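You operate a simulated robot arm through the tools that you are given. There is no shell and no other tool.

The job below is to be done with a simulated two-armed robot. You get a single attempt, and the scene is never put back.

TASK
Cap the three small clear bottles and rack them by lot.
Fine: caps tight, each in the cell with its number, hardly a drop spilt. Set down upright: what you pick out.

The check looks at the end state, three seconds after you hand in, the way a careful person would. Anything else that was tipped, shoved, dropped, spilled or broken makes it a failure. Lids that push on must go on centred and level and be pressed home; caps that screw on are set level and turned clockwise until they are tight.

THE ROBOT
Two 7-joint arms with two-finger parallel grippers on one trunk that stands fixed in place. Base frame: the origin is at the foot of the trunk, x ahead of it, y to its left, z up. Units: m, degrees, N and s.
The left shoulder is at [0.071, 0.156, 1.23], the right one opposite. Payload 3.91 kg a hand.
The tool frame of a hand sits at the grasp point between the pads (the TCP): z along the fingers, y along the line on which they close. The tips reach 0.03 m beyond it. The gripper opens to 0.11 m. The fingers are 0.02 m wide and 0.01 m thick; the gripper's body (0.048 by 0.112 m) begins 0.055 m behind the TCP.
Orientation is that of the tool frame in the base frame, as [roll, pitch, yaw] about the fixed x, y, z axes, in that order (R = Rz(yaw) Ry(pitch) Rx(roll)). With the fingers straight down and closing along the base's y, the tool's x points along the base's -x, its y along +y and its z along -z.

THE INTERFACE
- The arms move only by the tool arm_command. It takes "left_plan", "right_plan" or both (then of equal length, played together; a hand with none holds still); each is a list of rows, each a list of 3 entries, a list of its own where there are three numbers: the turn, a rotation vector about the tool's x, y, z in units of 8 degrees (1.0 is 8 degrees), then the shift along the tool's x, y, z in units of 25 mm (1.0 is 25 mm), then the gripper command, from -1 (shut) to 1 (fully open), values between in proportion. In form: [[[rx, ry, rz], [dx, dy, dz], gripper], ...]. A call has 1 to 20 rows; each row shifts and turns the commanded pose from where the row before left it, along the tool's axes as they then stand. A call with a number of a shift or a turn outside -1 to 1 is refused whole. Rows are played at 5 a second. More than 0.05 m and 8.6 degrees between two rows, or a gripper value outside its range, and nothing of the call is played. A pose out of reach is approached as far as the arm can. The call stops where the force on the tool passes 50 N (or 10 N more than at its start, if that is more) or the arm is blocked; 0.2 s more then pass. Each finger travels about 0.108 m/s and halts on what it meets, pressing with about 41 N; the grip force reading is that of the motor and also rises with nothing between the fingers. The clock runs only during rows and for 0.2 s after the last one: add rows that do not move to give the fingers time. It gives the time, the measured TCP pose, the force on the tool (base axes), the opening and the grip force at its end, in the units of the frame above (readings bear some noise), with the torque about the TCP (base axes, N m) and any sound that the robot's microphone picked up, and new pictures: "show" is both (left out), scene, wrist or none (wrist: the cameras of the hands that moved).
- Cameras (640 x 400 px; columns grow to the right, rows downward): "scene" is now at [0.1344, 0.0393, 1.4763]; the picture's right is [0.41, -0.91, 0.00], its down [-0.36, -0.16, -0.92] and it looks along [0.84, 0.38, -0.39] (base axes); focal length 344 px, centre (320, 200). "left" rides on the left gripper at [0.072, -0.017, -0.103] in its tool frame; the picture's right is [0.23, 0.97, 0.00], its down [-0.76, 0.18, -0.62] and it looks along [-0.61, 0.14, 0.78] (tool axes); focal length 222 px, centre (320, 200). "right" rides on the right gripper at [0.072, 0.017, -0.103] in its tool frame; the picture's right is [-0.23, 0.97, 0.00], its down [-0.76, -0.18, -0.62] and it looks along [-0.61, -0.14, 0.78] (tool axes); focal length 222 px, centre (320, 200). There is no depth. A picture from a camera that has moved, and an enlarged one, comes with that camera's place and axes in the base frame and with its lens.
- raise_lower(by): slides the trunk up (or, below 0, down) by that many m; the arms and the scene camera ride with it, the base frame stays. It gives what a move gives, with no picture.
- turn_head(pan, tilt): turns the head with the scene camera to pan (to the left, within 86 degrees either way) and tilt (down, from -29 to 69), counted from straight ahead of the robot. It gives what a move gives, and a new picture of the scene camera.
- enlarge(camera, box): a new picture of the part [left, top, right, bottom] of that camera's present view, enlarged. No time passes.
- finish_job(): hands the job in; it is judged then, once.

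Places have to be worked out from the pictures, the camera data and where the tool is seen. Open the grippers and draw the arms clear of the work before you hand the job in, unless the task says otherwise.

The tools are called after "Request:" by a JSON object that holds its "api" and its "payload". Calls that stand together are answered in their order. arm_command: Moves the arms, as the interface text tells. Its arguments: {"type":"object","properties":{"left_plan":{"type":"array","items":{"type":"array"}},"right_plan":{"type":"array","items":{"type":"array"}},"show":{"type":"string","enum":["both","scene","wrist","none"]}},"required":[]} The other tools are called the same way: raise_lower (by) slides the trunk up or down; turn_head (pan, tilt) turns the head that bears the scene camera; enlarge (camera, box) takes an enlarged picture of a part of a camera's view; finish_job () hands the job in.

At the start:

```text
time: 0.0
left_tool_pos: [0.5211, 0.6213, 1.3268]
left_tcp_rot: [-179.9, -0.1, -180.0]
left_wrist_force: [-0.2, -0.1, 0.6]
left_ft_torque: [-0.03, 0.02, 0.0]
left_finger_gap: 0.1098
left_grasp_force: 0.0
right_tool_pos: [0.5418, 0.0179, 1.31]
right_tcp_rot: [179.9, 0.0, -180.0]
right_wrist_force: [-1.0, -0.8, 0.1]
right_ft_torque: [0.02, -0.03, -0.02]
right_finger_gap: 0.1099
right_grasp_force: 0.0
trunk travel left (down, up): [-0.675, 0.265]
head pan, tilt: [24.3, 22.9]
```

scene: 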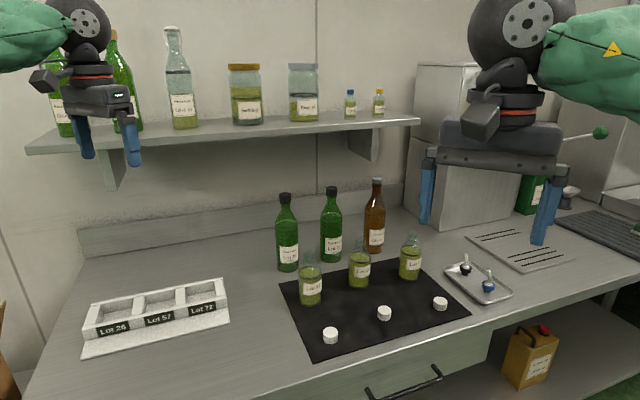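
right: 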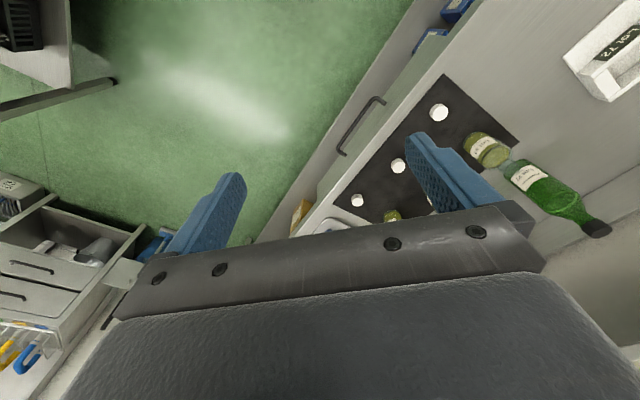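
left: 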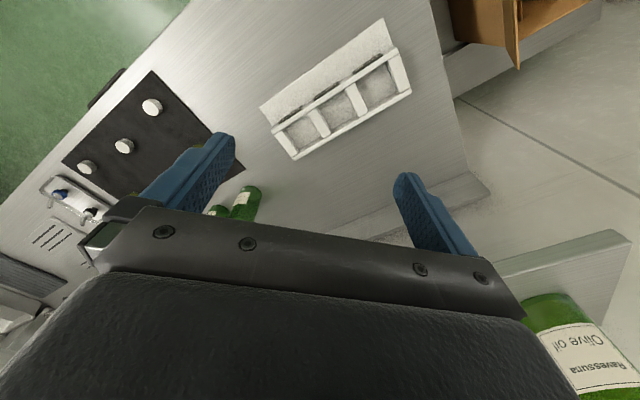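

I can see three clear bottles on a dark mat, three white caps in front, and a rack with three labelled cells at left. I enlarge to read the labels.

Request:
{"api": "enlarge", "payload": {"camera": "scene", "box": [270, 220, 470, 345]}}

Request:
{"api": "enlarge", "payload": {"camera": "scene", "box": [70, 260, 250, 372]}}

Request:
{"api": "enlarge", "payload": {"camera": "scene", "box": [420, 220, 600, 332]}}

Request:
{"api": "enlarge", "payload": {"camera": "left", "box": [240, 0, 440, 170]}}

```text
3.20 times, centred on (370, 282) of scene
camera zoom: at [0.1344, 0.0393, 1.4763], right [0.41, -0.91, 0.0], down [-0.36, -0.16, -0.92], along [0.84, 0.38, -0.39], focal length 1101 px, centre (160, -64)
```

zoom: 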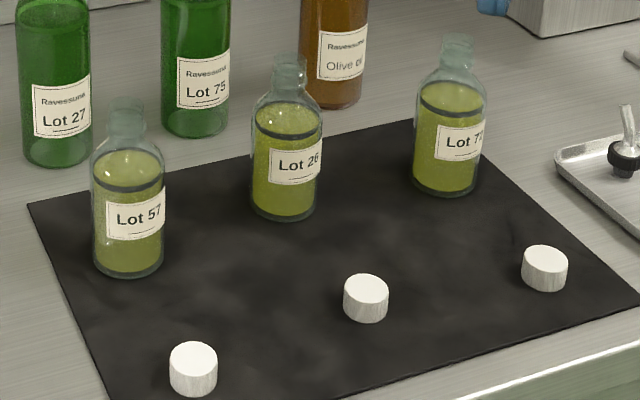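

```text
3.56 times, centred on (160, 316) of scene
camera zoom: at [0.1344, 0.0393, 1.4763], right [0.41, -0.91, 0.0], down [-0.36, -0.16, -0.92], along [0.84, 0.38, -0.39], focal length 1224 px, centre (889, -212)
```

zoom: 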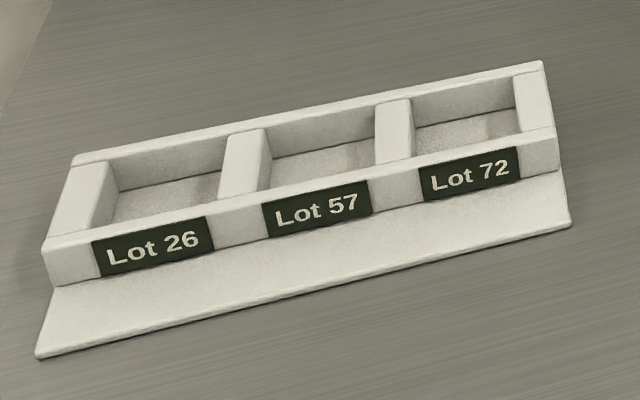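

```text
3.56 times, centred on (510, 276) of scene
camera zoom: at [0.1344, 0.0393, 1.4763], right [0.41, -0.91, 0.0], down [-0.36, -0.16, -0.92], along [0.84, 0.38, -0.39], focal length 1224 px, centre (-356, -70)
```

zoom: 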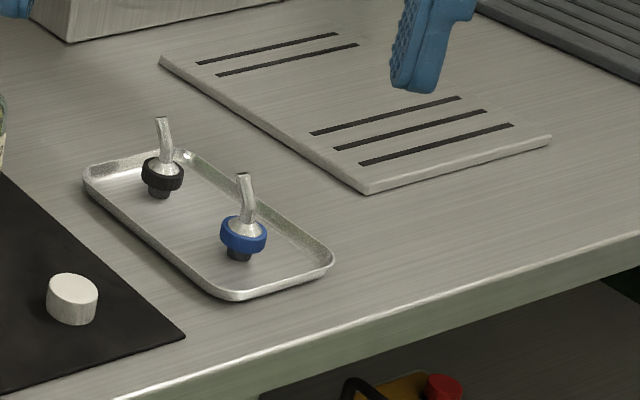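

```text
2.35 times, centred on (340, 85) of left
camera zoom: at [0.4489, 0.6051, 1.4301], right [-0.23, 0.97, 0.0], down [0.76, 0.18, 0.62], along [0.61, 0.14, -0.78], focal length 523 px, centre (273, 471)
```

zoom: 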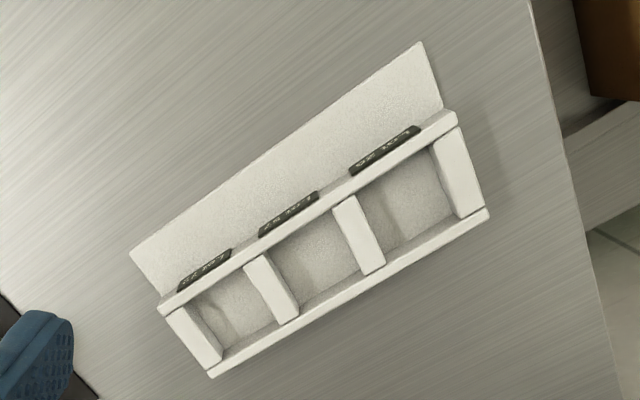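

The bottles read Lot 57, 26 and 7?, and the counter runs at about -45° in the base frame, with the top near z≈0.88. I yaw the right hand 45° and shift it so its wrist camera looks down on the bottles and caps.

Request:
{"api": "arm_command", "payload": {"right_plan": [[[0, 0, 0], [-0.87, 0.74, 0], 1], [[0, 0, 0], [-0.87, 0.74, 0], 1], [[0, 0, 0], [-0.87, 0.74, 0], 1], [[0, 0, 0], [-0.87, 0.74, 0], 1], [[0, 0, 0], [-0.87, 0.74, 0], 1], [[0, 0, -0.94], [0, 0, 0], 1], [[0, 0, -0.94], [0, 0, 0], 1], [[0, 0, -0.94], [0, 0, 0], 1], [[0, 0, -0.94], [0, 0, 0], 1], [[0, 0, -0.94], [0, 0, 0], 1], [[0, 0, -0.94], [0, 0, 0], 1], [[0, 0, 0], [0, 0, 0], 1], [[0, 0, 0], [0, 0, 0], 1]], "show": "both"}}

```text
time: 2.8
left_tool_pos: [0.5215, 0.621, 1.3279]
left_tcp_rot: [179.9, 0.1, -179.9]
left_wrist_force: [-0.2, 0.2, -0.2]
left_ft_torque: [-0.01, -0.01, 0.01]
left_finger_gap: 0.1099
left_grasp_force: 0.0
right_tool_pos: [0.6517, 0.1103, 1.3097]
right_tcp_rot: [-180.0, 0.0, -134.9]
right_wrist_force: [0.1, 0.3, -0.7]
right_ft_torque: [0.01, 0.0, -0.04]
right_finger_gap: 0.11
right_grasp_force: 0.0
trunk travel left (down, up): [-0.675, 0.265]
head pan, tilt: [24.3, 22.9]
camera scene: at [0.1345, 0.0394, 1.4763], right [0.41, -0.91, 0.0], down [-0.36, -0.16, -0.92], along [0.84, 0.38, -0.39], focal length 344 px, centre (320, 200)
camera right: at [0.5877, 0.0722, 1.4119], right [-0.53, 0.85, 0.0], down [0.66, 0.41, 0.62], along [0.53, 0.33, -0.78], focal length 222 px, centre (320, 200)
```

scene: 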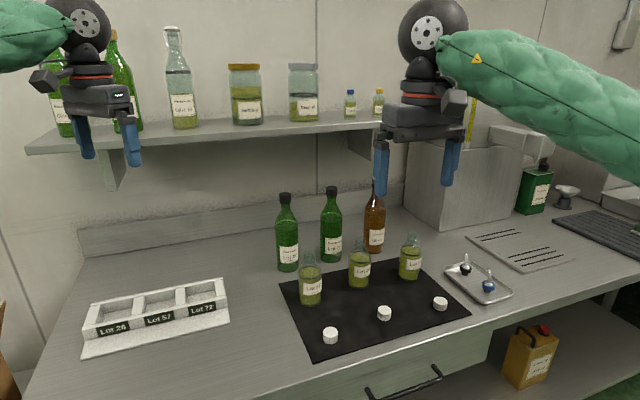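
right: 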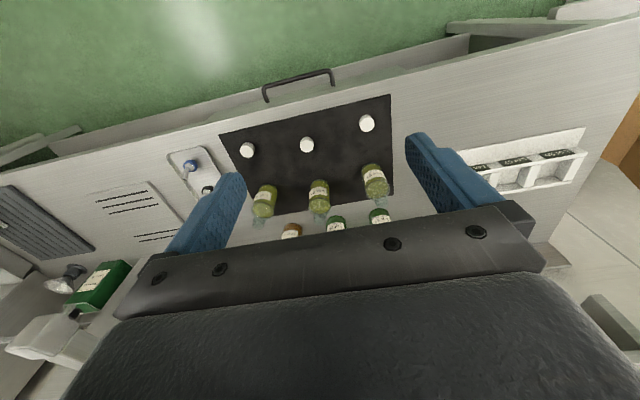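

The right wrist camera now sees all bottles, caps and part of the rack. I enlarge it to read details.

Request:
{"api": "enlarge", "payload": {"camera": "right", "box": [210, 90, 410, 240]}}

Request:
{"api": "enlarge", "payload": {"camera": "right", "box": [240, 160, 400, 240]}}

Request:
{"api": "enlarge", "payload": {"camera": "scene", "box": [380, 225, 440, 285]}}

Request:
{"api": "enlarge", "payload": {"camera": "scene", "box": [285, 235, 385, 310]}}

Request:
{"api": "enlarge", "payload": {"camera": "scene", "box": [310, 280, 460, 350]}}

```text
2.67 times, centred on (310, 165) of right
camera zoom: at [0.5877, 0.0722, 1.4119], right [-0.53, 0.85, 0.0], down [0.66, 0.41, 0.62], along [0.53, 0.33, -0.78], focal length 592 px, centre (347, 293)
```

zoom: 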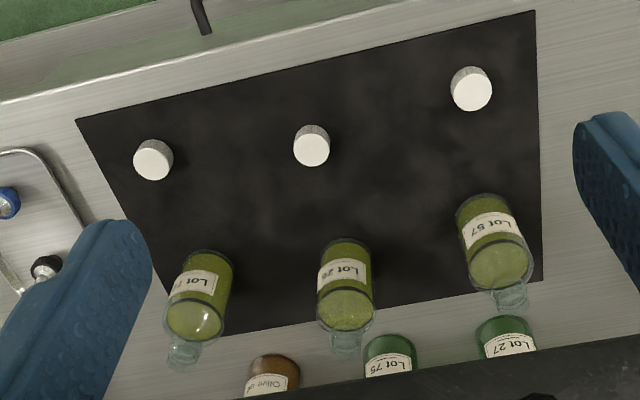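

```text
4.00 times, centred on (320, 200) of right
camera zoom: at [0.5877, 0.0722, 1.4119], right [-0.53, 0.85, 0.0], down [0.66, 0.41, 0.62], along [0.53, 0.33, -0.78], focal length 888 px, centre (320, 200)
```

zoom: 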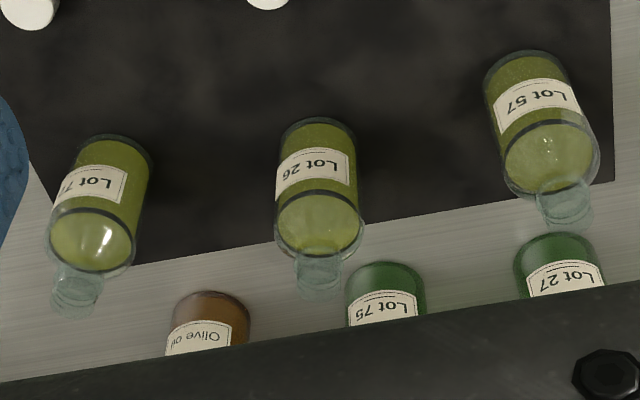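

```text
6.67 times, centred on (410, 255) of scene
camera zoom: at [0.1345, 0.0394, 1.4763], right [0.41, -0.91, 0.0], down [-0.36, -0.16, -0.92], along [0.84, 0.38, -0.39], focal length 2294 px, centre (-280, -167)
```

zoom: 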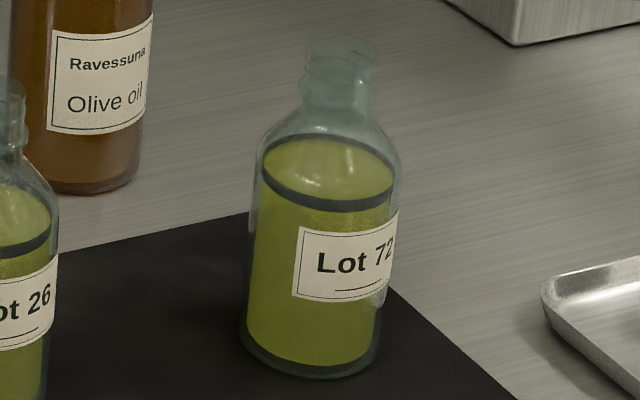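

```text
5.33 times, centred on (335, 272) of scene
camera zoom: at [0.1345, 0.0394, 1.4763], right [0.41, -0.91, 0.0], down [-0.36, -0.16, -0.92], along [0.84, 0.38, -0.39], focal length 1835 px, centre (240, -187)
```

zoom: 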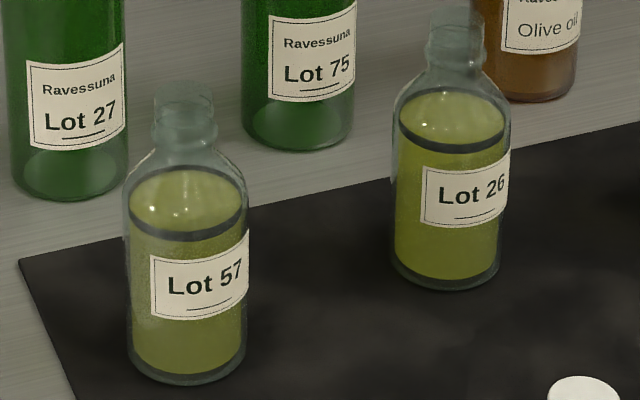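

```text
4.27 times, centred on (385, 315) of scene
camera zoom: at [0.1345, 0.0394, 1.4763], right [0.41, -0.91, 0.0], down [-0.36, -0.16, -0.92], along [0.84, 0.38, -0.39], focal length 1468 px, centre (43, -291)
```

zoom: 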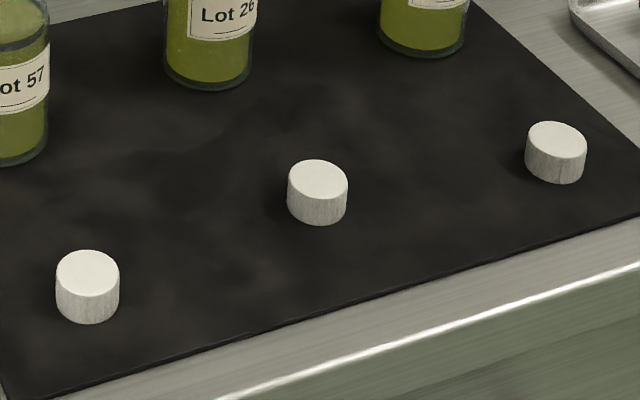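

All three lots are confirmed (57, 26, 72) with bare threaded necks. Triangulation puts the mat at z≈0.885, the cap tops at 0.905 and the mouths at ≈1.027. I draw the right hand aside and bring the left hand over the front-left cap (≈0.687, 0.263).

Request:
{"api": "arm_command", "payload": {"right_plan": [[[0, 0, 0], [0.94, -0.63, 0], 1], [[0, 0, 0], [0.94, -0.63, 0], 1], [[0, 0, 0], [0.94, -0.63, 0], 1], [[0, 0, 0], [0.94, -0.63, 0], 1], [[0, 0, 0], [0.94, -0.63, 0], 1], [[0, 0, 0], [0.94, -0.63, 0], 1], [[0, 0, 0], [0.94, -0.63, 0], 1], [[0, 0, 0], [0.94, -0.63, 0], 1], [[0, 0, 0], [0.94, -0.63, 0], 1], [[0, 0, 0], [0, 0, 0], 1], [[0, 0, 0], [0, 0, 0], 1], [[0, 0, 0], [0, 0, 0], 1], [[0, 0, 0], [0, 0, 0], 1], [[0, 0, 0], [0, 0, 0], 1], [[0, 0, 0], [0, 0, 0], 1], [[0, 0, 0], [0, 0, 0], 1]], "left_plan": [[[0, 0, 0], [-0.4, -0.914, 0.65], 1], [[0, 0, 0], [-0.4, -0.914, 0.65], 1], [[0, 0, 0], [-0.4, -0.914, 0.65], 1], [[0, 0, 0], [-0.4, -0.914, 0.65], 1], [[0, 0, 0], [-0.4, -0.914, 0.65], 1], [[0, 0, 0], [-0.4, -0.914, 0.65], 1], [[0, 0, 0], [-0.4, -0.914, 0.65], 1], [[0, 0, 0], [-0.4, -0.914, 0.65], 1], [[0, 0, 0], [-0.4, -0.914, 0.65], 1], [[0, 0, 0], [-0.4, -0.914, 0.65], 1], [[0, 0, 0], [-0.4, -0.914, 0.65], 1], [[0, 0, 0], [-0.4, -0.914, 0.65], 1], [[0, 0, 0], [-0.4, -0.914, 0.65], 1], [[0, 0, 0], [-0.4, -0.914, 0.65], 1], [[0, 0, 0], [0, 0, 0], 1], [[0, 0, 0], [0, 0, 0], 1]]}}

```text
time: 6.2
left_tool_pos: [0.6598, 0.3021, 1.0997]
left_tcp_rot: [180.0, 0.0, 180.0]
left_wrist_force: [0.6, -0.6, 0.3]
left_ft_torque: [0.01, 0.06, 0.02]
left_finger_gap: 0.11
left_grasp_force: 0.1
right_tool_pos: [0.6036, -0.1412, 1.3097]
right_tcp_rot: [179.9, 0.1, -134.8]
right_wrist_force: [0.7, 1.1, -0.4]
right_ft_torque: [-0.01, 0.0, 0.03]
right_finger_gap: 0.1101
right_grasp_force: 0.0
trunk travel left (down, up): [-0.675, 0.265]
head pan, tilt: [24.3, 22.9]
camera scene: at [0.135, 0.0387, 1.4762], right [0.41, -0.91, 0.0], down [-0.36, -0.16, -0.92], along [0.84, 0.38, -0.39], focal length 344 px, centre (320, 200)
camera right: at [0.5412, -0.18, 1.4117], right [-0.53, 0.85, 0.0], down [0.66, 0.41, 0.62], along [0.53, 0.33, -0.78], focal length 222 px, centre (320, 200)
camera left: at [0.5878, 0.2863, 1.2027], right [-0.23, 0.97, 0.0], down [0.76, 0.18, 0.62], along [0.61, 0.14, -0.78], focal length 222 px, centre (320, 200)
```

scene: 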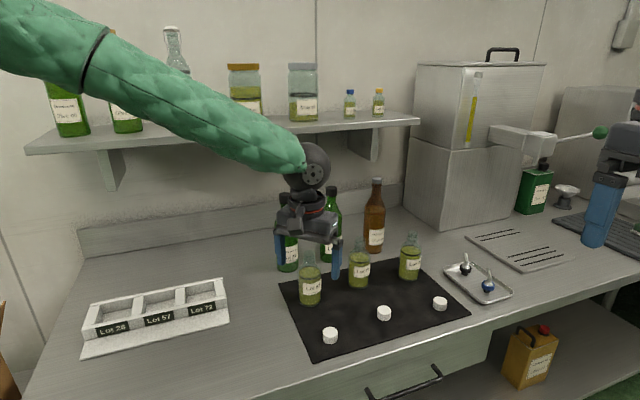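
right: 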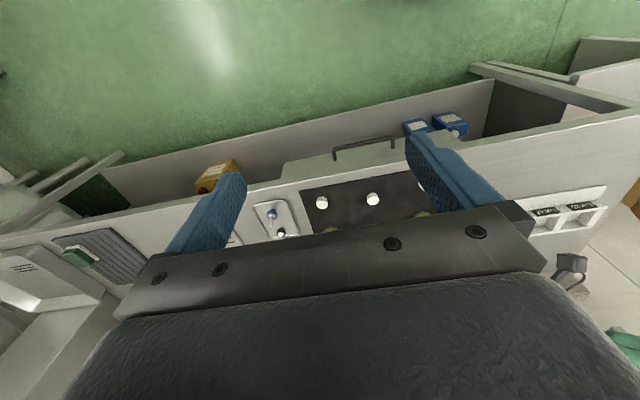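
left: 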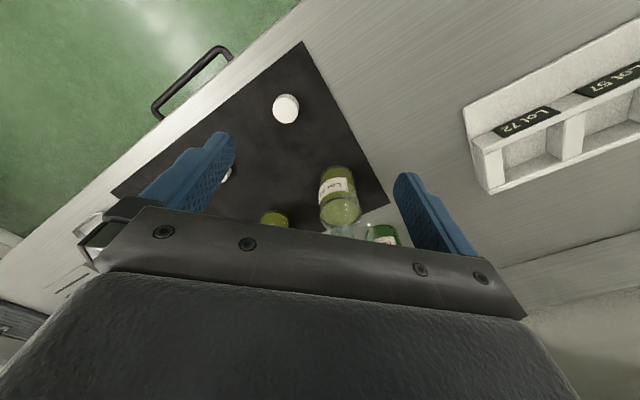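

The left hand hovers near cap A, and its camera confirms the cap at about (0.686, 0.262). I enlarge its view to refine the cap and the Lot 57 bottle and rack positions.

Request:
{"api": "enlarge", "payload": {"camera": "left", "box": [250, 80, 410, 250]}}

Request:
{"api": "enlarge", "payload": {"camera": "left", "box": [450, 0, 640, 200]}}

```text
2.35 times, centred on (330, 165) of left
camera zoom: at [0.5878, 0.2863, 1.2027], right [-0.23, 0.97, 0.0], down [0.76, 0.18, 0.62], along [0.61, 0.14, -0.78], focal length 523 px, centre (296, 282)
```

zoom: 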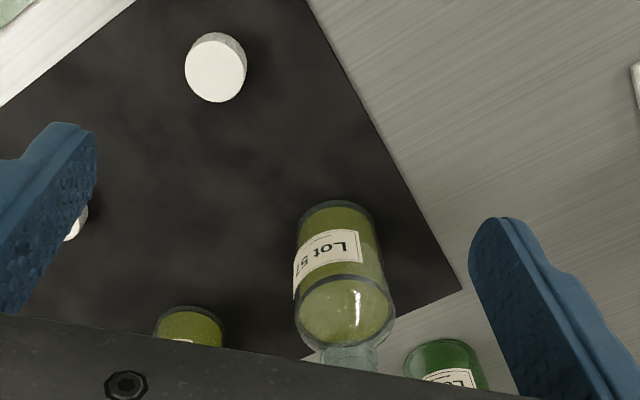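

```text
2.00 times, centred on (545, 100) of left
camera zoom: at [0.5878, 0.2863, 1.2027], right [-0.23, 0.97, 0.0], down [0.76, 0.18, 0.62], along [0.61, 0.14, -0.78], focal length 444 px, centre (-130, 400)
```

zoom: 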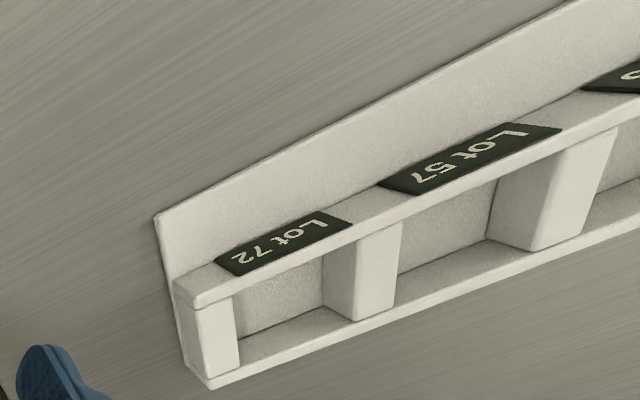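

Cap A's top is at (0.6855, 0.2635, 0.905) from this view too. I move over it and descend to TCP z≈0.925, with the tips just above the mat.

Request:
{"api": "arm_command", "payload": {"left_plan": [[[0, 0, 0], [-0.52, -0.78, 0], 0.3], [[0, 0, 0], [-0.52, -0.78, 0], 0.3], [[0, 0, 0], [0, 0, 0.875], 0.3], [[0, 0, 0], [0, 0, 0.875], 0.3], [[0, 0, 0], [0, 0, 0.875], 0.3], [[0, 0, 0], [0, 0, 0.875], 0.3], [[0, 0, 0], [0, 0, 0.875], 0.3], [[0, 0, 0], [0, 0, 0.875], 0.3], [[0, 0, 0], [0, 0, 0.875], 0.3], [[0, 0, 0], [0, 0, 0.875], 0.3], [[0, 0, 0], [0, 0, 0], 0.3], [[0, 0, 0], [0, 0, 0], 0.3]]}}

```text
time: 8.8
left_tool_pos: [0.6879, 0.2616, 0.9241]
left_tcp_rot: [180.0, 0.0, -179.9]
left_wrist_force: [1.1, -0.5, -0.3]
left_ft_torque: [-0.02, 0.0, -0.03]
left_finger_gap: 0.0715
left_grasp_force: 0.1
right_tool_pos: [0.6049, -0.142, 1.3095]
right_tcp_rot: [179.9, -0.1, -135.0]
right_wrist_force: [0.2, -0.8, 0.1]
right_ft_torque: [-0.02, -0.03, -0.01]
right_finger_gap: 0.1101
right_grasp_force: 0.1
trunk travel left (down, up): [-0.675, 0.265]
head pan, tilt: [24.3, 22.9]
camera scene: at [0.135, 0.0389, 1.4762], right [0.41, -0.91, 0.0], down [-0.36, -0.16, -0.92], along [0.84, 0.38, -0.39], focal length 344 px, centre (320, 200)
camera left: at [0.6149, 0.2456, 1.0275], right [-0.23, 0.97, 0.0], down [0.76, 0.18, 0.62], along [0.61, 0.14, -0.78], focal length 222 px, centre (320, 200)
```

scene: 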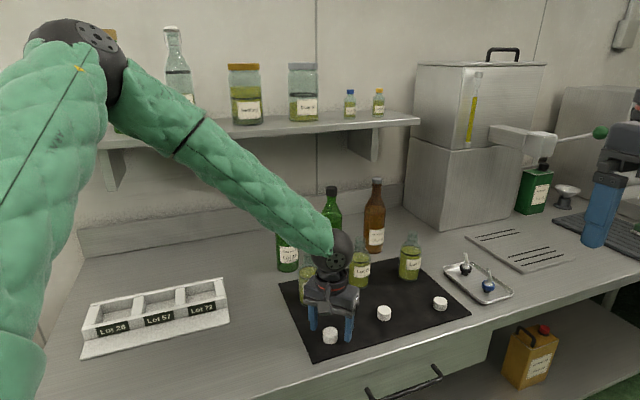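
left: 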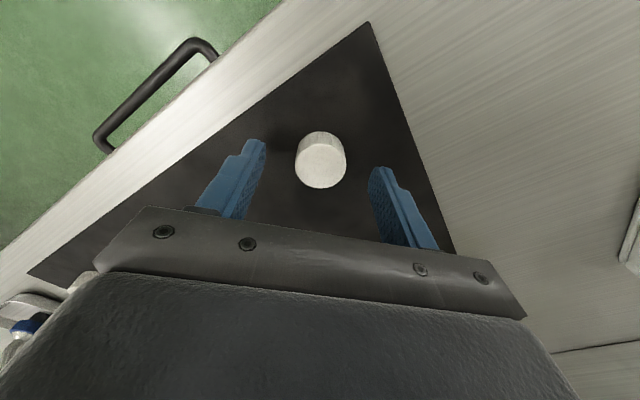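

The cap sits between the fingers, about 3–4 mm toward the robot from the TCP. I correct for that and lower in small steps to find the mat by force.

Request:
{"api": "arm_command", "payload": {"left_plan": [[[0, 0, 0], [0.14, 0.04, 0], 0.3], [[0, 0, 0], [0, 0, 0.12], 0.3], [[0, 0, 0], [0, 0, 0.12], 0.3], [[0, 0, 0], [0, 0, 0], 0.3], [[0, 0, 0], [0, 0, 0], 0.3]], "show": "wrist"}}

Request:
{"api": "enlarge", "payload": {"camera": "left", "box": [180, 100, 460, 260]}}

Request:
{"api": "enlarge", "payload": {"camera": "scene", "box": [280, 250, 400, 350]}}

```text
time: 10.0
left_tool_pos: [0.6849, 0.2643, 0.9181]
left_tcp_rot: [179.9, 0.0, 180.0]
left_wrist_force: [-0.5, -0.5, -0.2]
left_ft_torque: [-0.01, 0.0, 0.05]
left_finger_gap: 0.0714
left_grasp_force: 0.0
right_tool_pos: [0.6046, -0.1411, 1.3097]
right_tcp_rot: [179.9, -0.1, -134.9]
right_wrist_force: [0.4, 0.1, -0.8]
right_ft_torque: [-0.01, 0.0, -0.02]
right_finger_gap: 0.1098
right_grasp_force: 0.0
trunk travel left (down, up): [-0.675, 0.265]
head pan, tilt: [24.3, 22.9]
camera left: at [0.6114, 0.2467, 1.0216], right [-0.23, 0.97, 0.0], down [0.76, 0.18, 0.62], along [0.61, 0.14, -0.78], focal length 222 px, centre (320, 200)
```

left: 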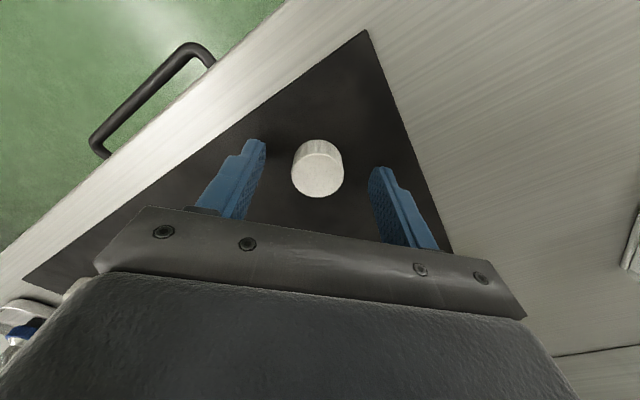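

```text
2.29 times, centred on (320, 180) of left
camera zoom: at [0.6114, 0.2467, 1.0216], right [-0.23, 0.97, 0.0], down [0.76, 0.18, 0.62], along [0.61, 0.14, -0.78], focal length 508 px, centre (320, 246)
```

zoom: 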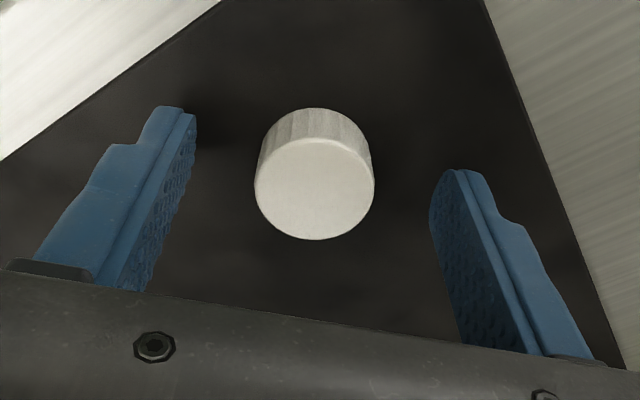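

```text
4.00 times, centred on (340, 300) of scene
camera zoom: at [0.1348, 0.039, 1.4762], right [0.41, -0.91, 0.0], down [-0.36, -0.16, -0.92], along [0.84, 0.38, -0.39], focal length 1377 px, centre (240, -200)
```

zoom: 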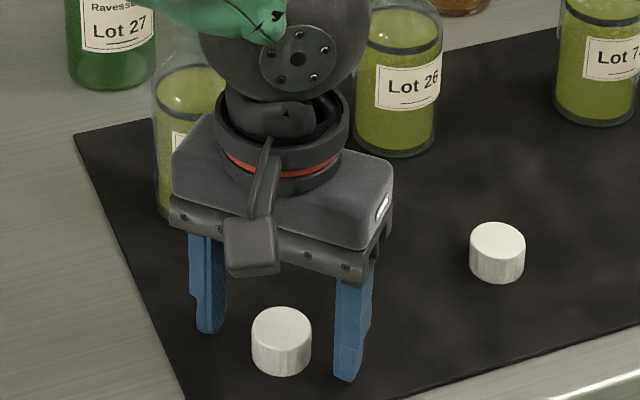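

The cap is at (0.684, 0.262) and the TCP is at (0.685, 0.264), so it is nearly centred. I probe down 3 mm more for the mat.

Request:
{"api": "arm_command", "payload": {"left_plan": [[[0, 0, 0], [0.04, -0.06, 0.04], 0.3], [[0, 0, 0], [0, 0, 0.04], 0.3], [[0, 0, 0], [0, 0, 0.04], 0.3], [[0, 0, 0], [0, 0, 0], 0.3]], "show": "none"}}

```text
time: 11.0
left_tool_pos: [0.6824, 0.2611, 0.9165]
left_tcp_rot: [-180.0, 0.0, 180.0]
left_wrist_force: [0.0, 1.6, -0.7]
left_ft_torque: [0.01, 0.03, 0.0]
left_finger_gap: 0.0716
left_grasp_force: 0.0
right_tool_pos: [0.6043, -0.1413, 1.3092]
right_tcp_rot: [179.9, 0.1, -134.8]
right_wrist_force: [1.5, -0.5, 0.1]
right_ft_torque: [-0.02, 0.0, -0.01]
right_finger_gap: 0.1099
right_grasp_force: 0.0
trunk travel left (down, up): [-0.675, 0.265]
head pan, tilt: [24.3, 22.9]
```

No contact yet at tip height ≈0.8865. I close on the cap to centre it along y, then reopen, turn 90° and close again to centre the other way.

Request:
{"api": "arm_command", "payload": {"left_plan": [[[0, 0, 0], [0, 0, 0], -0.1], [[0, 0, 0], [0, 0, 0], -0.3], [[0, 0, 0], [0, 0, 0], -0.5], [[0, 0, 0], [0, 0, 0], -0.7], [[0, 0, 0], [0, 0, 0], -0.7], [[0, 0, 0], [0, 0, 0], -0.1], [[0, 0, 0], [0, 0, 0], 0.1]], "show": "none"}}

Request:
{"api": "arm_command", "payload": {"left_plan": [[[0, 0, -0.94], [0, 0, 0], 0.1], [[0, 0, -0.94], [0, 0, 0], 0.1], [[0, 0, -0.94], [0, 0, 0], 0.1], [[0, 0, -0.94], [0, 0, 0], 0.1], [[0, 0, -0.94], [0, 0, 0], 0.1], [[0, 0, -0.94], [0, 0, 0], 0.1], [[0, 0, -0.94], [0, 0, 0], 0.1], [[0, 0, -0.94], [0, 0, 0], 0.1], [[0, 0, -0.94], [0, 0, 0], 0.1], [[0, 0, -0.94], [0, 0, 0], 0.1], [[0, 0, -0.94], [0, 0, 0], 0.1], [[0, 0, -0.94], [0, 0, 0], 0.1], [[0, 0, 0], [0, 0, 0], 0.1], [[0, 0, 0], [0, 0, 0], 0.1]], "show": "wrist"}}

```text
time: 12.6
left_tool_pos: [0.6822, 0.2618, 0.9151]
left_tcp_rot: [-180.0, 0.0, -180.0]
left_wrist_force: [0.5, -0.7, 0.7]
left_ft_torque: [-0.01, -0.01, 0.0]
left_finger_gap: 0.0604
left_grasp_force: 0.0
right_tool_pos: [0.6039, -0.1412, 1.3091]
right_tcp_rot: [179.9, 0.1, -134.8]
right_wrist_force: [-0.1, -0.2, -0.5]
right_ft_torque: [-0.01, 0.0, 0.02]
right_finger_gap: 0.1101
right_grasp_force: 0.0
trunk travel left (down, up): [-0.675, 0.265]
head pan, tilt: [24.3, 22.9]
```

```text
time: 15.6
left_tool_pos: [0.6824, 0.261, 0.917]
left_tcp_rot: [-180.0, 0.1, -89.7]
left_wrist_force: [-0.2, 0.2, -0.2]
left_ft_torque: [-0.02, 0.0, 0.04]
left_finger_gap: 0.0605
left_grasp_force: 0.0
right_tool_pos: [0.6046, -0.1405, 1.3095]
right_tcp_rot: [179.9, 0.0, -134.9]
right_wrist_force: [-0.4, 0.1, -0.1]
right_ft_torque: [-0.01, 0.01, 0.02]
right_finger_gap: 0.1099
right_grasp_force: 0.0
trunk travel left (down, up): [-0.675, 0.265]
head pan, tilt: [24.3, 22.9]
camera left: at [0.6994, 0.1899, 1.0195], right [-0.97, -0.23, 0.0], down [-0.18, 0.76, 0.62], along [-0.14, 0.61, -0.78], focal length 222 px, centre (320, 200)
```

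left: 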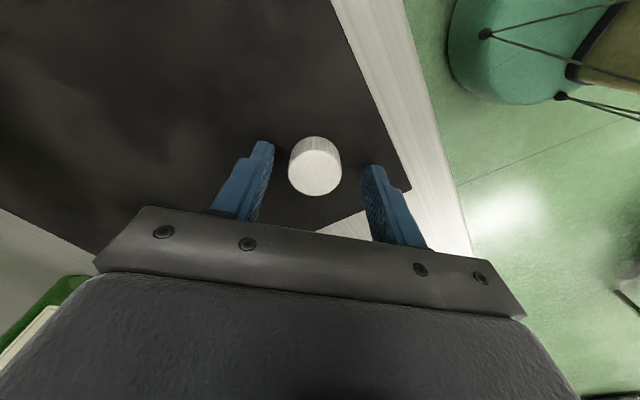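

The 90° turn worked and the cap sits between the fingers. I close firmly now and read the gap.

Request:
{"api": "arm_command", "payload": {"left_plan": [[[0, 0, 0], [0, 0, 0], -0.2], [[0, 0, 0], [0, 0, 0], -0.5], [[0, 0, 0], [0, 0, 0], -0.8], [[0, 0, 0], [0, 0, 0], -1], [[0, 0, 0], [0, 0, 0], -1], [[0, 0, 0], [0, 0, 0], -1]], "show": "wrist"}}

Request:
{"api": "enlarge", "payload": {"camera": "left", "box": [220, 100, 420, 250]}}

```text
time: 17.0
left_tool_pos: [0.6824, 0.2615, 0.9175]
left_tcp_rot: [180.0, 0.0, -89.8]
left_wrist_force: [0.2, -0.1, -0.1]
left_ft_torque: [-0.03, 0.0, 0.01]
left_finger_gap: 0.0316
left_grasp_force: 41.1
right_tool_pos: [0.6045, -0.1404, 1.3101]
right_tcp_rot: [180.0, 0.1, -134.8]
right_wrist_force: [-0.3, -0.7, 0.8]
right_ft_torque: [-0.02, -0.01, 0.0]
right_finger_gap: 0.1098
right_grasp_force: 0.1
trunk travel left (down, up): [-0.675, 0.265]
head pan, tilt: [24.3, 22.9]
camera left: at [0.6994, 0.1899, 1.0194], right [-0.97, -0.23, 0.0], down [-0.18, 0.76, 0.62], along [-0.14, 0.61, -0.78], focal length 222 px, centre (320, 200)
```

left: 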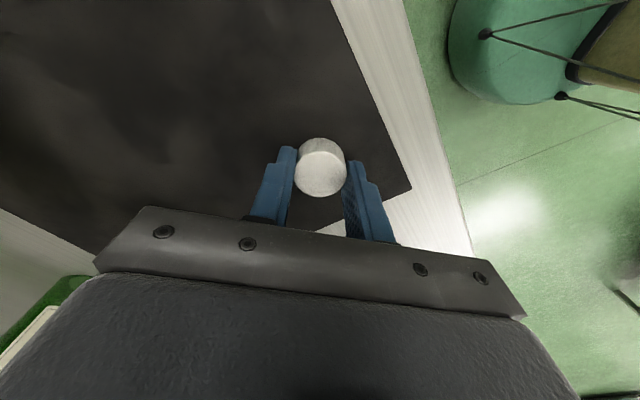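

```text
2.67 times, centred on (320, 175) of left
camera zoom: at [0.6994, 0.1899, 1.0194], right [-0.97, -0.23, 0.0], down [-0.18, 0.76, 0.62], along [-0.14, 0.61, -0.78], focal length 592 px, centre (320, 267)
```

zoom: 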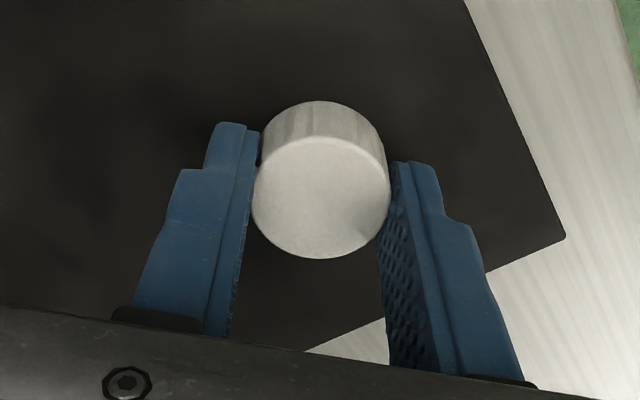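

The cap is gripped at a 0.0316 m gap and centred. I lift it and carry it to above/behind the Lot 57 bottle, while the right hand pitches to 35° below horizontal to hold the bottle.

Request:
{"api": "arm_command", "payload": {"left_plan": [[[0, 0, 0], [0, 0, -0.3], -1], [[0, 0, 0], [0, 0, -0.94], -1], [[0, 0, 0], [0, 0, -0.94], -1], [[0, 0, 0], [0, 0, -0.94], -1], [[0, 0, 0], [0, 0, -0.94], -1], [[0, 0, 0], [0, 0, -0.94], -1], [[0, 0, 0], [0, 0, -0.94], -1], [[0, 0, 0], [0, 0, -0.94], -1], [[0, 0, 0], [0, 0, -0.94], -1], [[0, 0, 0], [0, 0, -0.94], -1], [[0, 0, 0], [0, 0, -0.94], -1], [[0, 0, 0], [0, 0, -0.94], -1], [[0, 0, 0], [-0.91, -0.4, 0], -1], [[0, 0, 0], [-0.91, -0.4, 0], -1], [[0, 0, 0], [-0.91, -0.4, 0], -1], [[0, 0, 0], [-0.91, -0.4, 0], -1], [[0, 0, 0], [-0.91, -0.4, 0], -1], [[0, 0, 0], [-0.91, -0.4, 0], -1], [[0, 0, 0], [-0.91, -0.4, 0], -1], [[0, 0, 0], [0, 0, 0], -1]], "right_plan": [[[0, -0.98, 0], [0, 0, 0], 0.6], [[0, -0.98, 0], [0, 0, 0], 0.6], [[0, -0.98, 0], [0, 0, 0], 0.6], [[0, -0.98, 0], [0, 0, 0], 0.6], [[0, -0.98, 0], [0, 0, 0], 0.6], [[0, -0.98, 0], [0, 0, 0], 0.6], [[0, -0.98, 0], [0, 0, 0], 0.6], [[0, 0, 0], [0, 0, 0], 0.6], [[0, 0, 0], [0, 0, 0], 0.6], [[0, 0, 0], [0, 0, 0], 0.6], [[0, 0, 0], [0, 0, 0], 0.6], [[0, 0, 0], [0, 0, 0], 0.6], [[0, 0, 0], [0, 0, 0], 0.6], [[0, 0, 0], [0, 0, 0], 0.6], [[0, 0, 0], [0, 0, 0], 0.6], [[0, 0, 0], [0, 0, 0], 0.6], [[0, 0, 0], [0, 0, 0], 0.6], [[0, 0, 0], [0, 0, 0], 0.6], [[0, 0, 0], [0, 0, 0], 0.6], [[0, 0, 0], [0, 0, 0], 0.6]]}}

```text
time: 21.2
left_tool_pos: [0.7518, 0.4217, 1.1833]
left_tcp_rot: [-180.0, 0.1, -89.7]
left_wrist_force: [0.3, -0.5, -0.3]
left_ft_torque: [0.02, -0.03, 0.01]
left_finger_gap: 0.0313
left_grasp_force: 41.2
right_tool_pos: [0.6008, -0.1409, 1.3087]
right_tcp_rot: [179.9, 55.0, -135.0]
right_wrist_force: [0.8, 0.1, -0.2]
right_ft_torque: [0.02, 0.02, 0.01]
right_finger_gap: 0.0878
right_grasp_force: 0.1
trunk travel left (down, up): [-0.675, 0.265]
head pan, tilt: [24.3, 22.9]
camera scene: at [0.1342, 0.0383, 1.4763], right [0.41, -0.91, 0.0], down [-0.36, -0.16, -0.92], along [0.84, 0.38, -0.39], focal length 344 px, centre (320, 200)
camera right: at [0.5003, -0.2174, 1.3086], right [-0.6, 0.78, 0.19], down [0.07, -0.18, 0.98], along [0.8, 0.6, 0.05], focal length 222 px, centre (320, 200)
camera left: at [0.7693, 0.3499, 1.2861], right [-0.97, -0.23, 0.0], down [-0.18, 0.76, 0.62], along [-0.14, 0.61, -0.78], focal length 222 px, centre (320, 200)
```

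scene: 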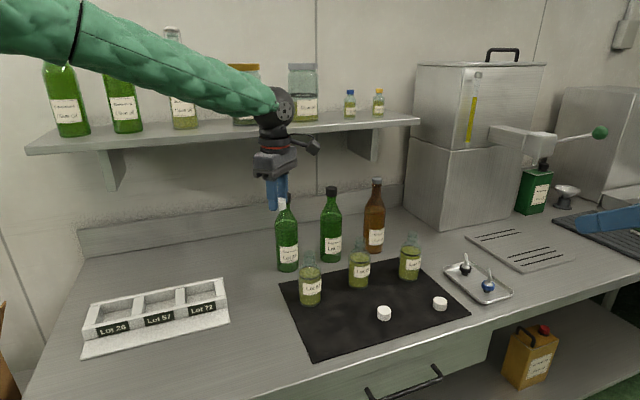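
right: 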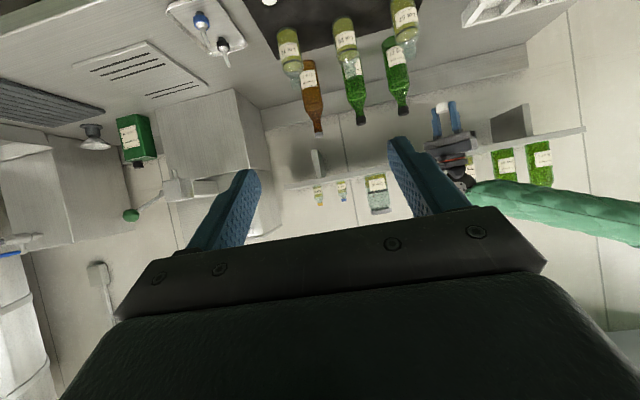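
left: 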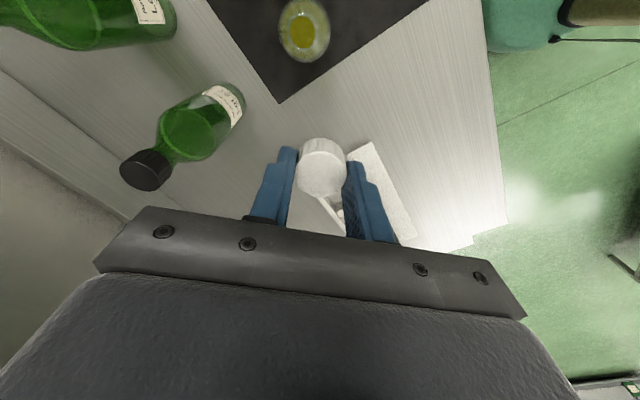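

Cap A is in the left hand. I bring the tilted right hand to a pre-approach point about 0.19 m in front of bottle 57, well clear of everything.

Request:
{"api": "arm_command", "payload": {"right_plan": [[[0, 0, 0], [0.078, 0.5, 0.855], 0.6], [[0, 0, 0], [0.078, 0.5, 0.855], 0.6], [[0, 0, 0], [0.078, 0.5, 0.855], 0.6], [[0, 0, 0], [0.078, 0.5, 0.855], 0.6], [[0, 0, 0], [0.078, 0.5, 0.855], 0.6], [[0, 0, 0], [0.078, 0.5, 0.855], 0.6], [[0, 0, 0], [0.078, 0.5, 0.855], 0.6], [[0, 0, 0], [0.078, 0.5, 0.855], 0.6], [[0, 0, 0], [0.078, 0.5, 0.855], 0.6], [[0, 0, 0], [0.078, 0.5, 0.855], 0.6], [[0, 0, 0], [0.078, 0.5, 0.855], 0.6], [[0, 0, 0], [0.078, 0.5, 0.855], 0.6], [[0, 0, 0], [0.078, 0.5, 0.855], 0.6], [[0, 0, 0], [0.078, 0.5, 0.855], 0.6], [[0, 0, 0], [0.078, 0.5, 0.855], 0.6], [[0, 0, 0], [0.078, 0.5, 0.855], 0.6], [[0, 0, 0], [0.078, 0.5, 0.855], 0.6], [[0, 0, 0], [0.078, 0.5, 0.855], 0.6], [[0, 0, 0], [0, 0, 0], 0.6], [[0, 0, 0], [0, 0, 0], 0.6]]}}

```text
time: 25.4
left_tool_pos: [0.7519, 0.4225, 1.1826]
left_tcp_rot: [180.0, -0.1, -89.8]
left_wrist_force: [0.0, 0.4, 0.3]
left_ft_torque: [0.04, 0.02, 0.02]
left_finger_gap: 0.0315
left_grasp_force: 41.1
right_tool_pos: [0.6519, 0.2302, 1.0586]
right_tcp_rot: [179.9, 54.8, -135.0]
right_wrist_force: [-0.1, 0.2, -0.2]
right_ft_torque: [0.01, 0.03, 0.01]
right_finger_gap: 0.0877
right_grasp_force: 0.0
trunk travel left (down, up): [-0.675, 0.265]
head pan, tilt: [24.3, 22.9]
camera scene: at [0.1347, 0.0397, 1.4762], right [0.41, -0.91, 0.0], down [-0.36, -0.16, -0.92], along [0.84, 0.38, -0.39], focal length 344 px, centre (320, 200)
camera right: at [0.5508, 0.1532, 1.0575], right [-0.6, 0.78, 0.19], down [0.08, -0.18, 0.98], along [0.8, 0.6, 0.05], focal length 222 px, centre (320, 200)
```

scene: 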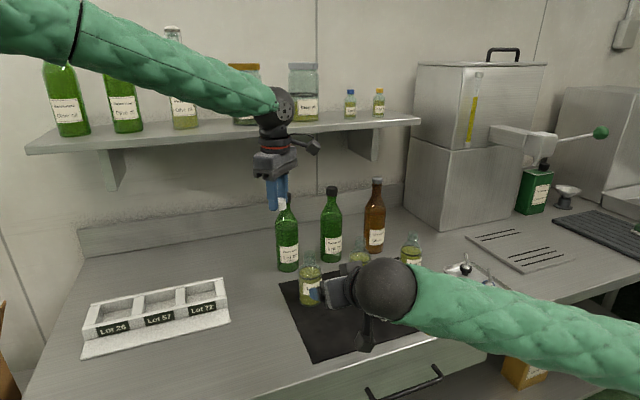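
right: 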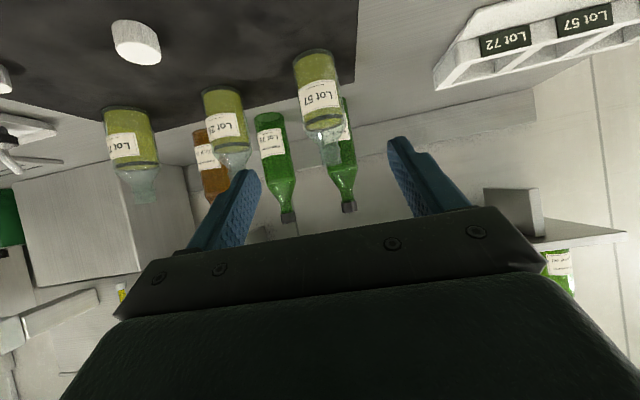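

The right camera clearly sees bottle 57 ahead of the gripper. I enlarge to fix its lateral position before closing in.

Request:
{"api": "enlarge", "payload": {"camera": "right", "box": [240, 30, 400, 180]}}

Request:
{"api": "enlarge", "payload": {"camera": "scene", "box": [250, 220, 400, 320]}}

Request:
{"api": "enlarge", "payload": {"camera": "left", "box": [240, 0, 400, 100]}}

```text
2.67 times, centred on (320, 105) of right
camera zoom: at [0.5508, 0.1532, 1.0575], right [-0.6, 0.78, 0.19], down [0.08, -0.18, 0.98], along [0.8, 0.6, 0.05], focal length 592 px, centre (320, 453)
```

zoom: 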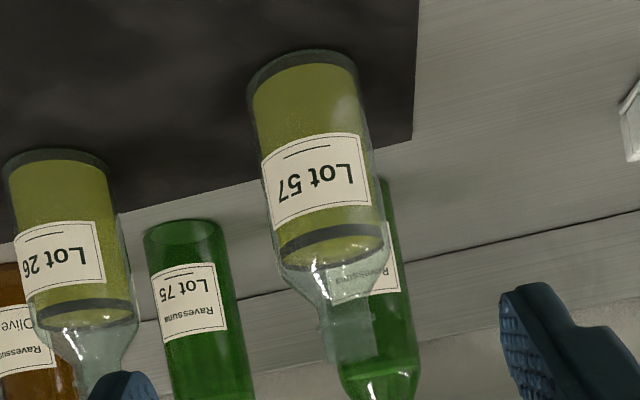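

```text
4.00 times, centred on (325, 270) of scene
camera zoom: at [0.1347, 0.0397, 1.4762], right [0.41, -0.91, 0.0], down [-0.36, -0.16, -0.92], along [0.84, 0.38, -0.39], focal length 1377 px, centre (300, -80)
```

zoom: 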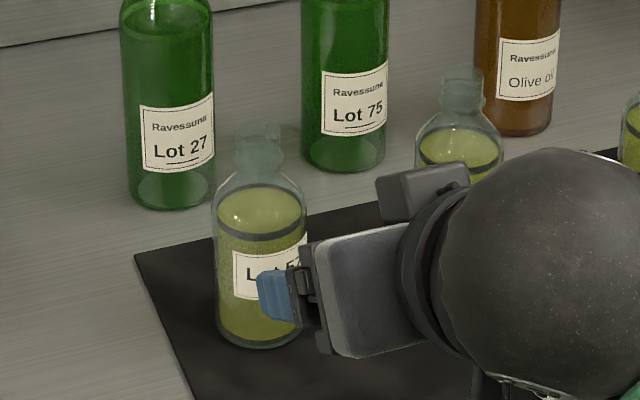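

```text
4.00 times, centred on (320, 50) of left
camera zoom: at [0.7697, 0.3509, 1.2855], right [-0.97, -0.23, 0.0], down [-0.18, 0.76, 0.62], along [-0.14, 0.61, -0.78], focal length 888 px, centre (320, 800)
```

zoom: 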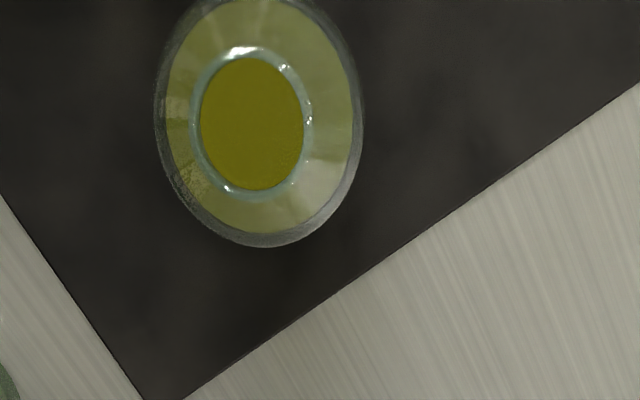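

Bottle 57's axis is at (0.784, 0.3615) from the nearly vertical left view, and the right tool is laterally aligned within 1 mm. I lower and slide forward around the bottle with the gripper at 0.088 m.

Request:
{"api": "arm_command", "payload": {"right_plan": [[[0, 0, 0], [0.547, 0, 0.873], 0.6], [[0, 0, 0], [0.547, 0, 0.873], 0.6], [[0, 0, 0], [0.547, 0, 0.873], 0.6], [[0, 0, 0], [0.547, 0, 0.873], 0.6], [[0, 0, 0], [0.547, 0, 0.873], 0.6], [[0, 0, 0], [0, 0, 0], 0.6], [[0, 0, 0], [-0.241, 0, 0.344], 0.6], [[0, 0, 0], [-0.241, 0, 0.344], 0.6], [[0, 0, 0], [-0.241, 0, 0.344], 0.6], [[0, 0, 0], [-0.241, 0, 0.344], 0.6], [[0, 0, 0], [-0.241, 0, 0.344], 0.6], [[0, 0, 0], [-0.241, 0, 0.344], 0.6], [[0, 0, 0], [0, 0, 0], 0.6], [[0, 0, 0], [0, 0, 0], 0.6]]}}

Request:
{"api": "enlarge", "payload": {"camera": "left", "box": [240, 0, 400, 100]}}

```text
time: 28.4
left_tool_pos: [0.7533, 0.4216, 1.182]
left_tcp_rot: [180.0, 0.0, -89.8]
left_wrist_force: [0.8, -0.1, 0.3]
left_ft_torque: [-0.03, 0.01, -0.01]
left_finger_gap: 0.0312
left_grasp_force: 41.0
right_tool_pos: [0.7308, 0.3088, 0.9421]
right_tcp_rot: [179.8, 54.9, -135.0]
right_wrist_force: [0.0, -0.2, 0.0]
right_ft_torque: [-0.02, 0.02, -0.01]
right_finger_gap: 0.088
right_grasp_force: 0.1
trunk travel left (down, up): [-0.675, 0.265]
head pan, tilt: [24.3, 22.9]
camera scene: at [0.1347, 0.0395, 1.4763], right [0.41, -0.91, 0.0], down [-0.36, -0.16, -0.92], along [0.84, 0.38, -0.39], focal length 344 px, centre (320, 200)
camera right: at [0.6296, 0.2327, 0.9407], right [-0.6, 0.78, 0.19], down [0.08, -0.18, 0.98], along [0.8, 0.6, 0.05], focal length 222 px, centre (320, 200)
```

scene: 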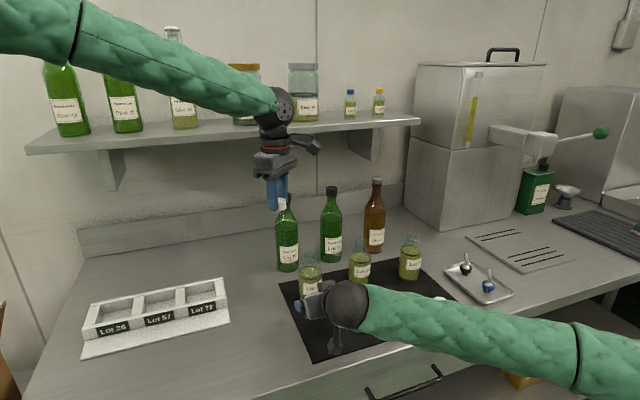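
right: 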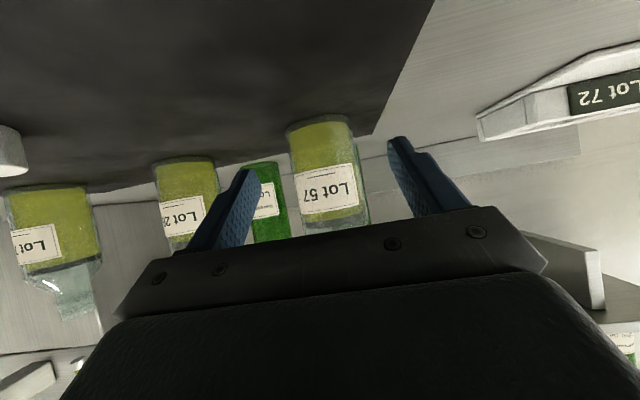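

```text
4.00 times, centred on (320, 50) of left
camera zoom: at [0.7697, 0.3507, 1.2855], right [-0.97, -0.23, 0.0], down [-0.18, 0.76, 0.62], along [-0.14, 0.61, -0.78], focal length 888 px, centre (320, 800)
```

zoom: 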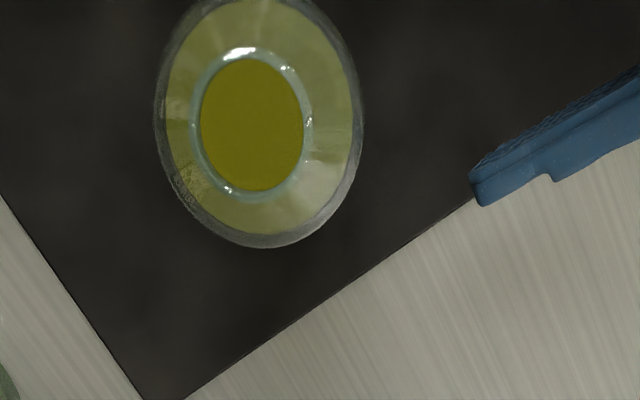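

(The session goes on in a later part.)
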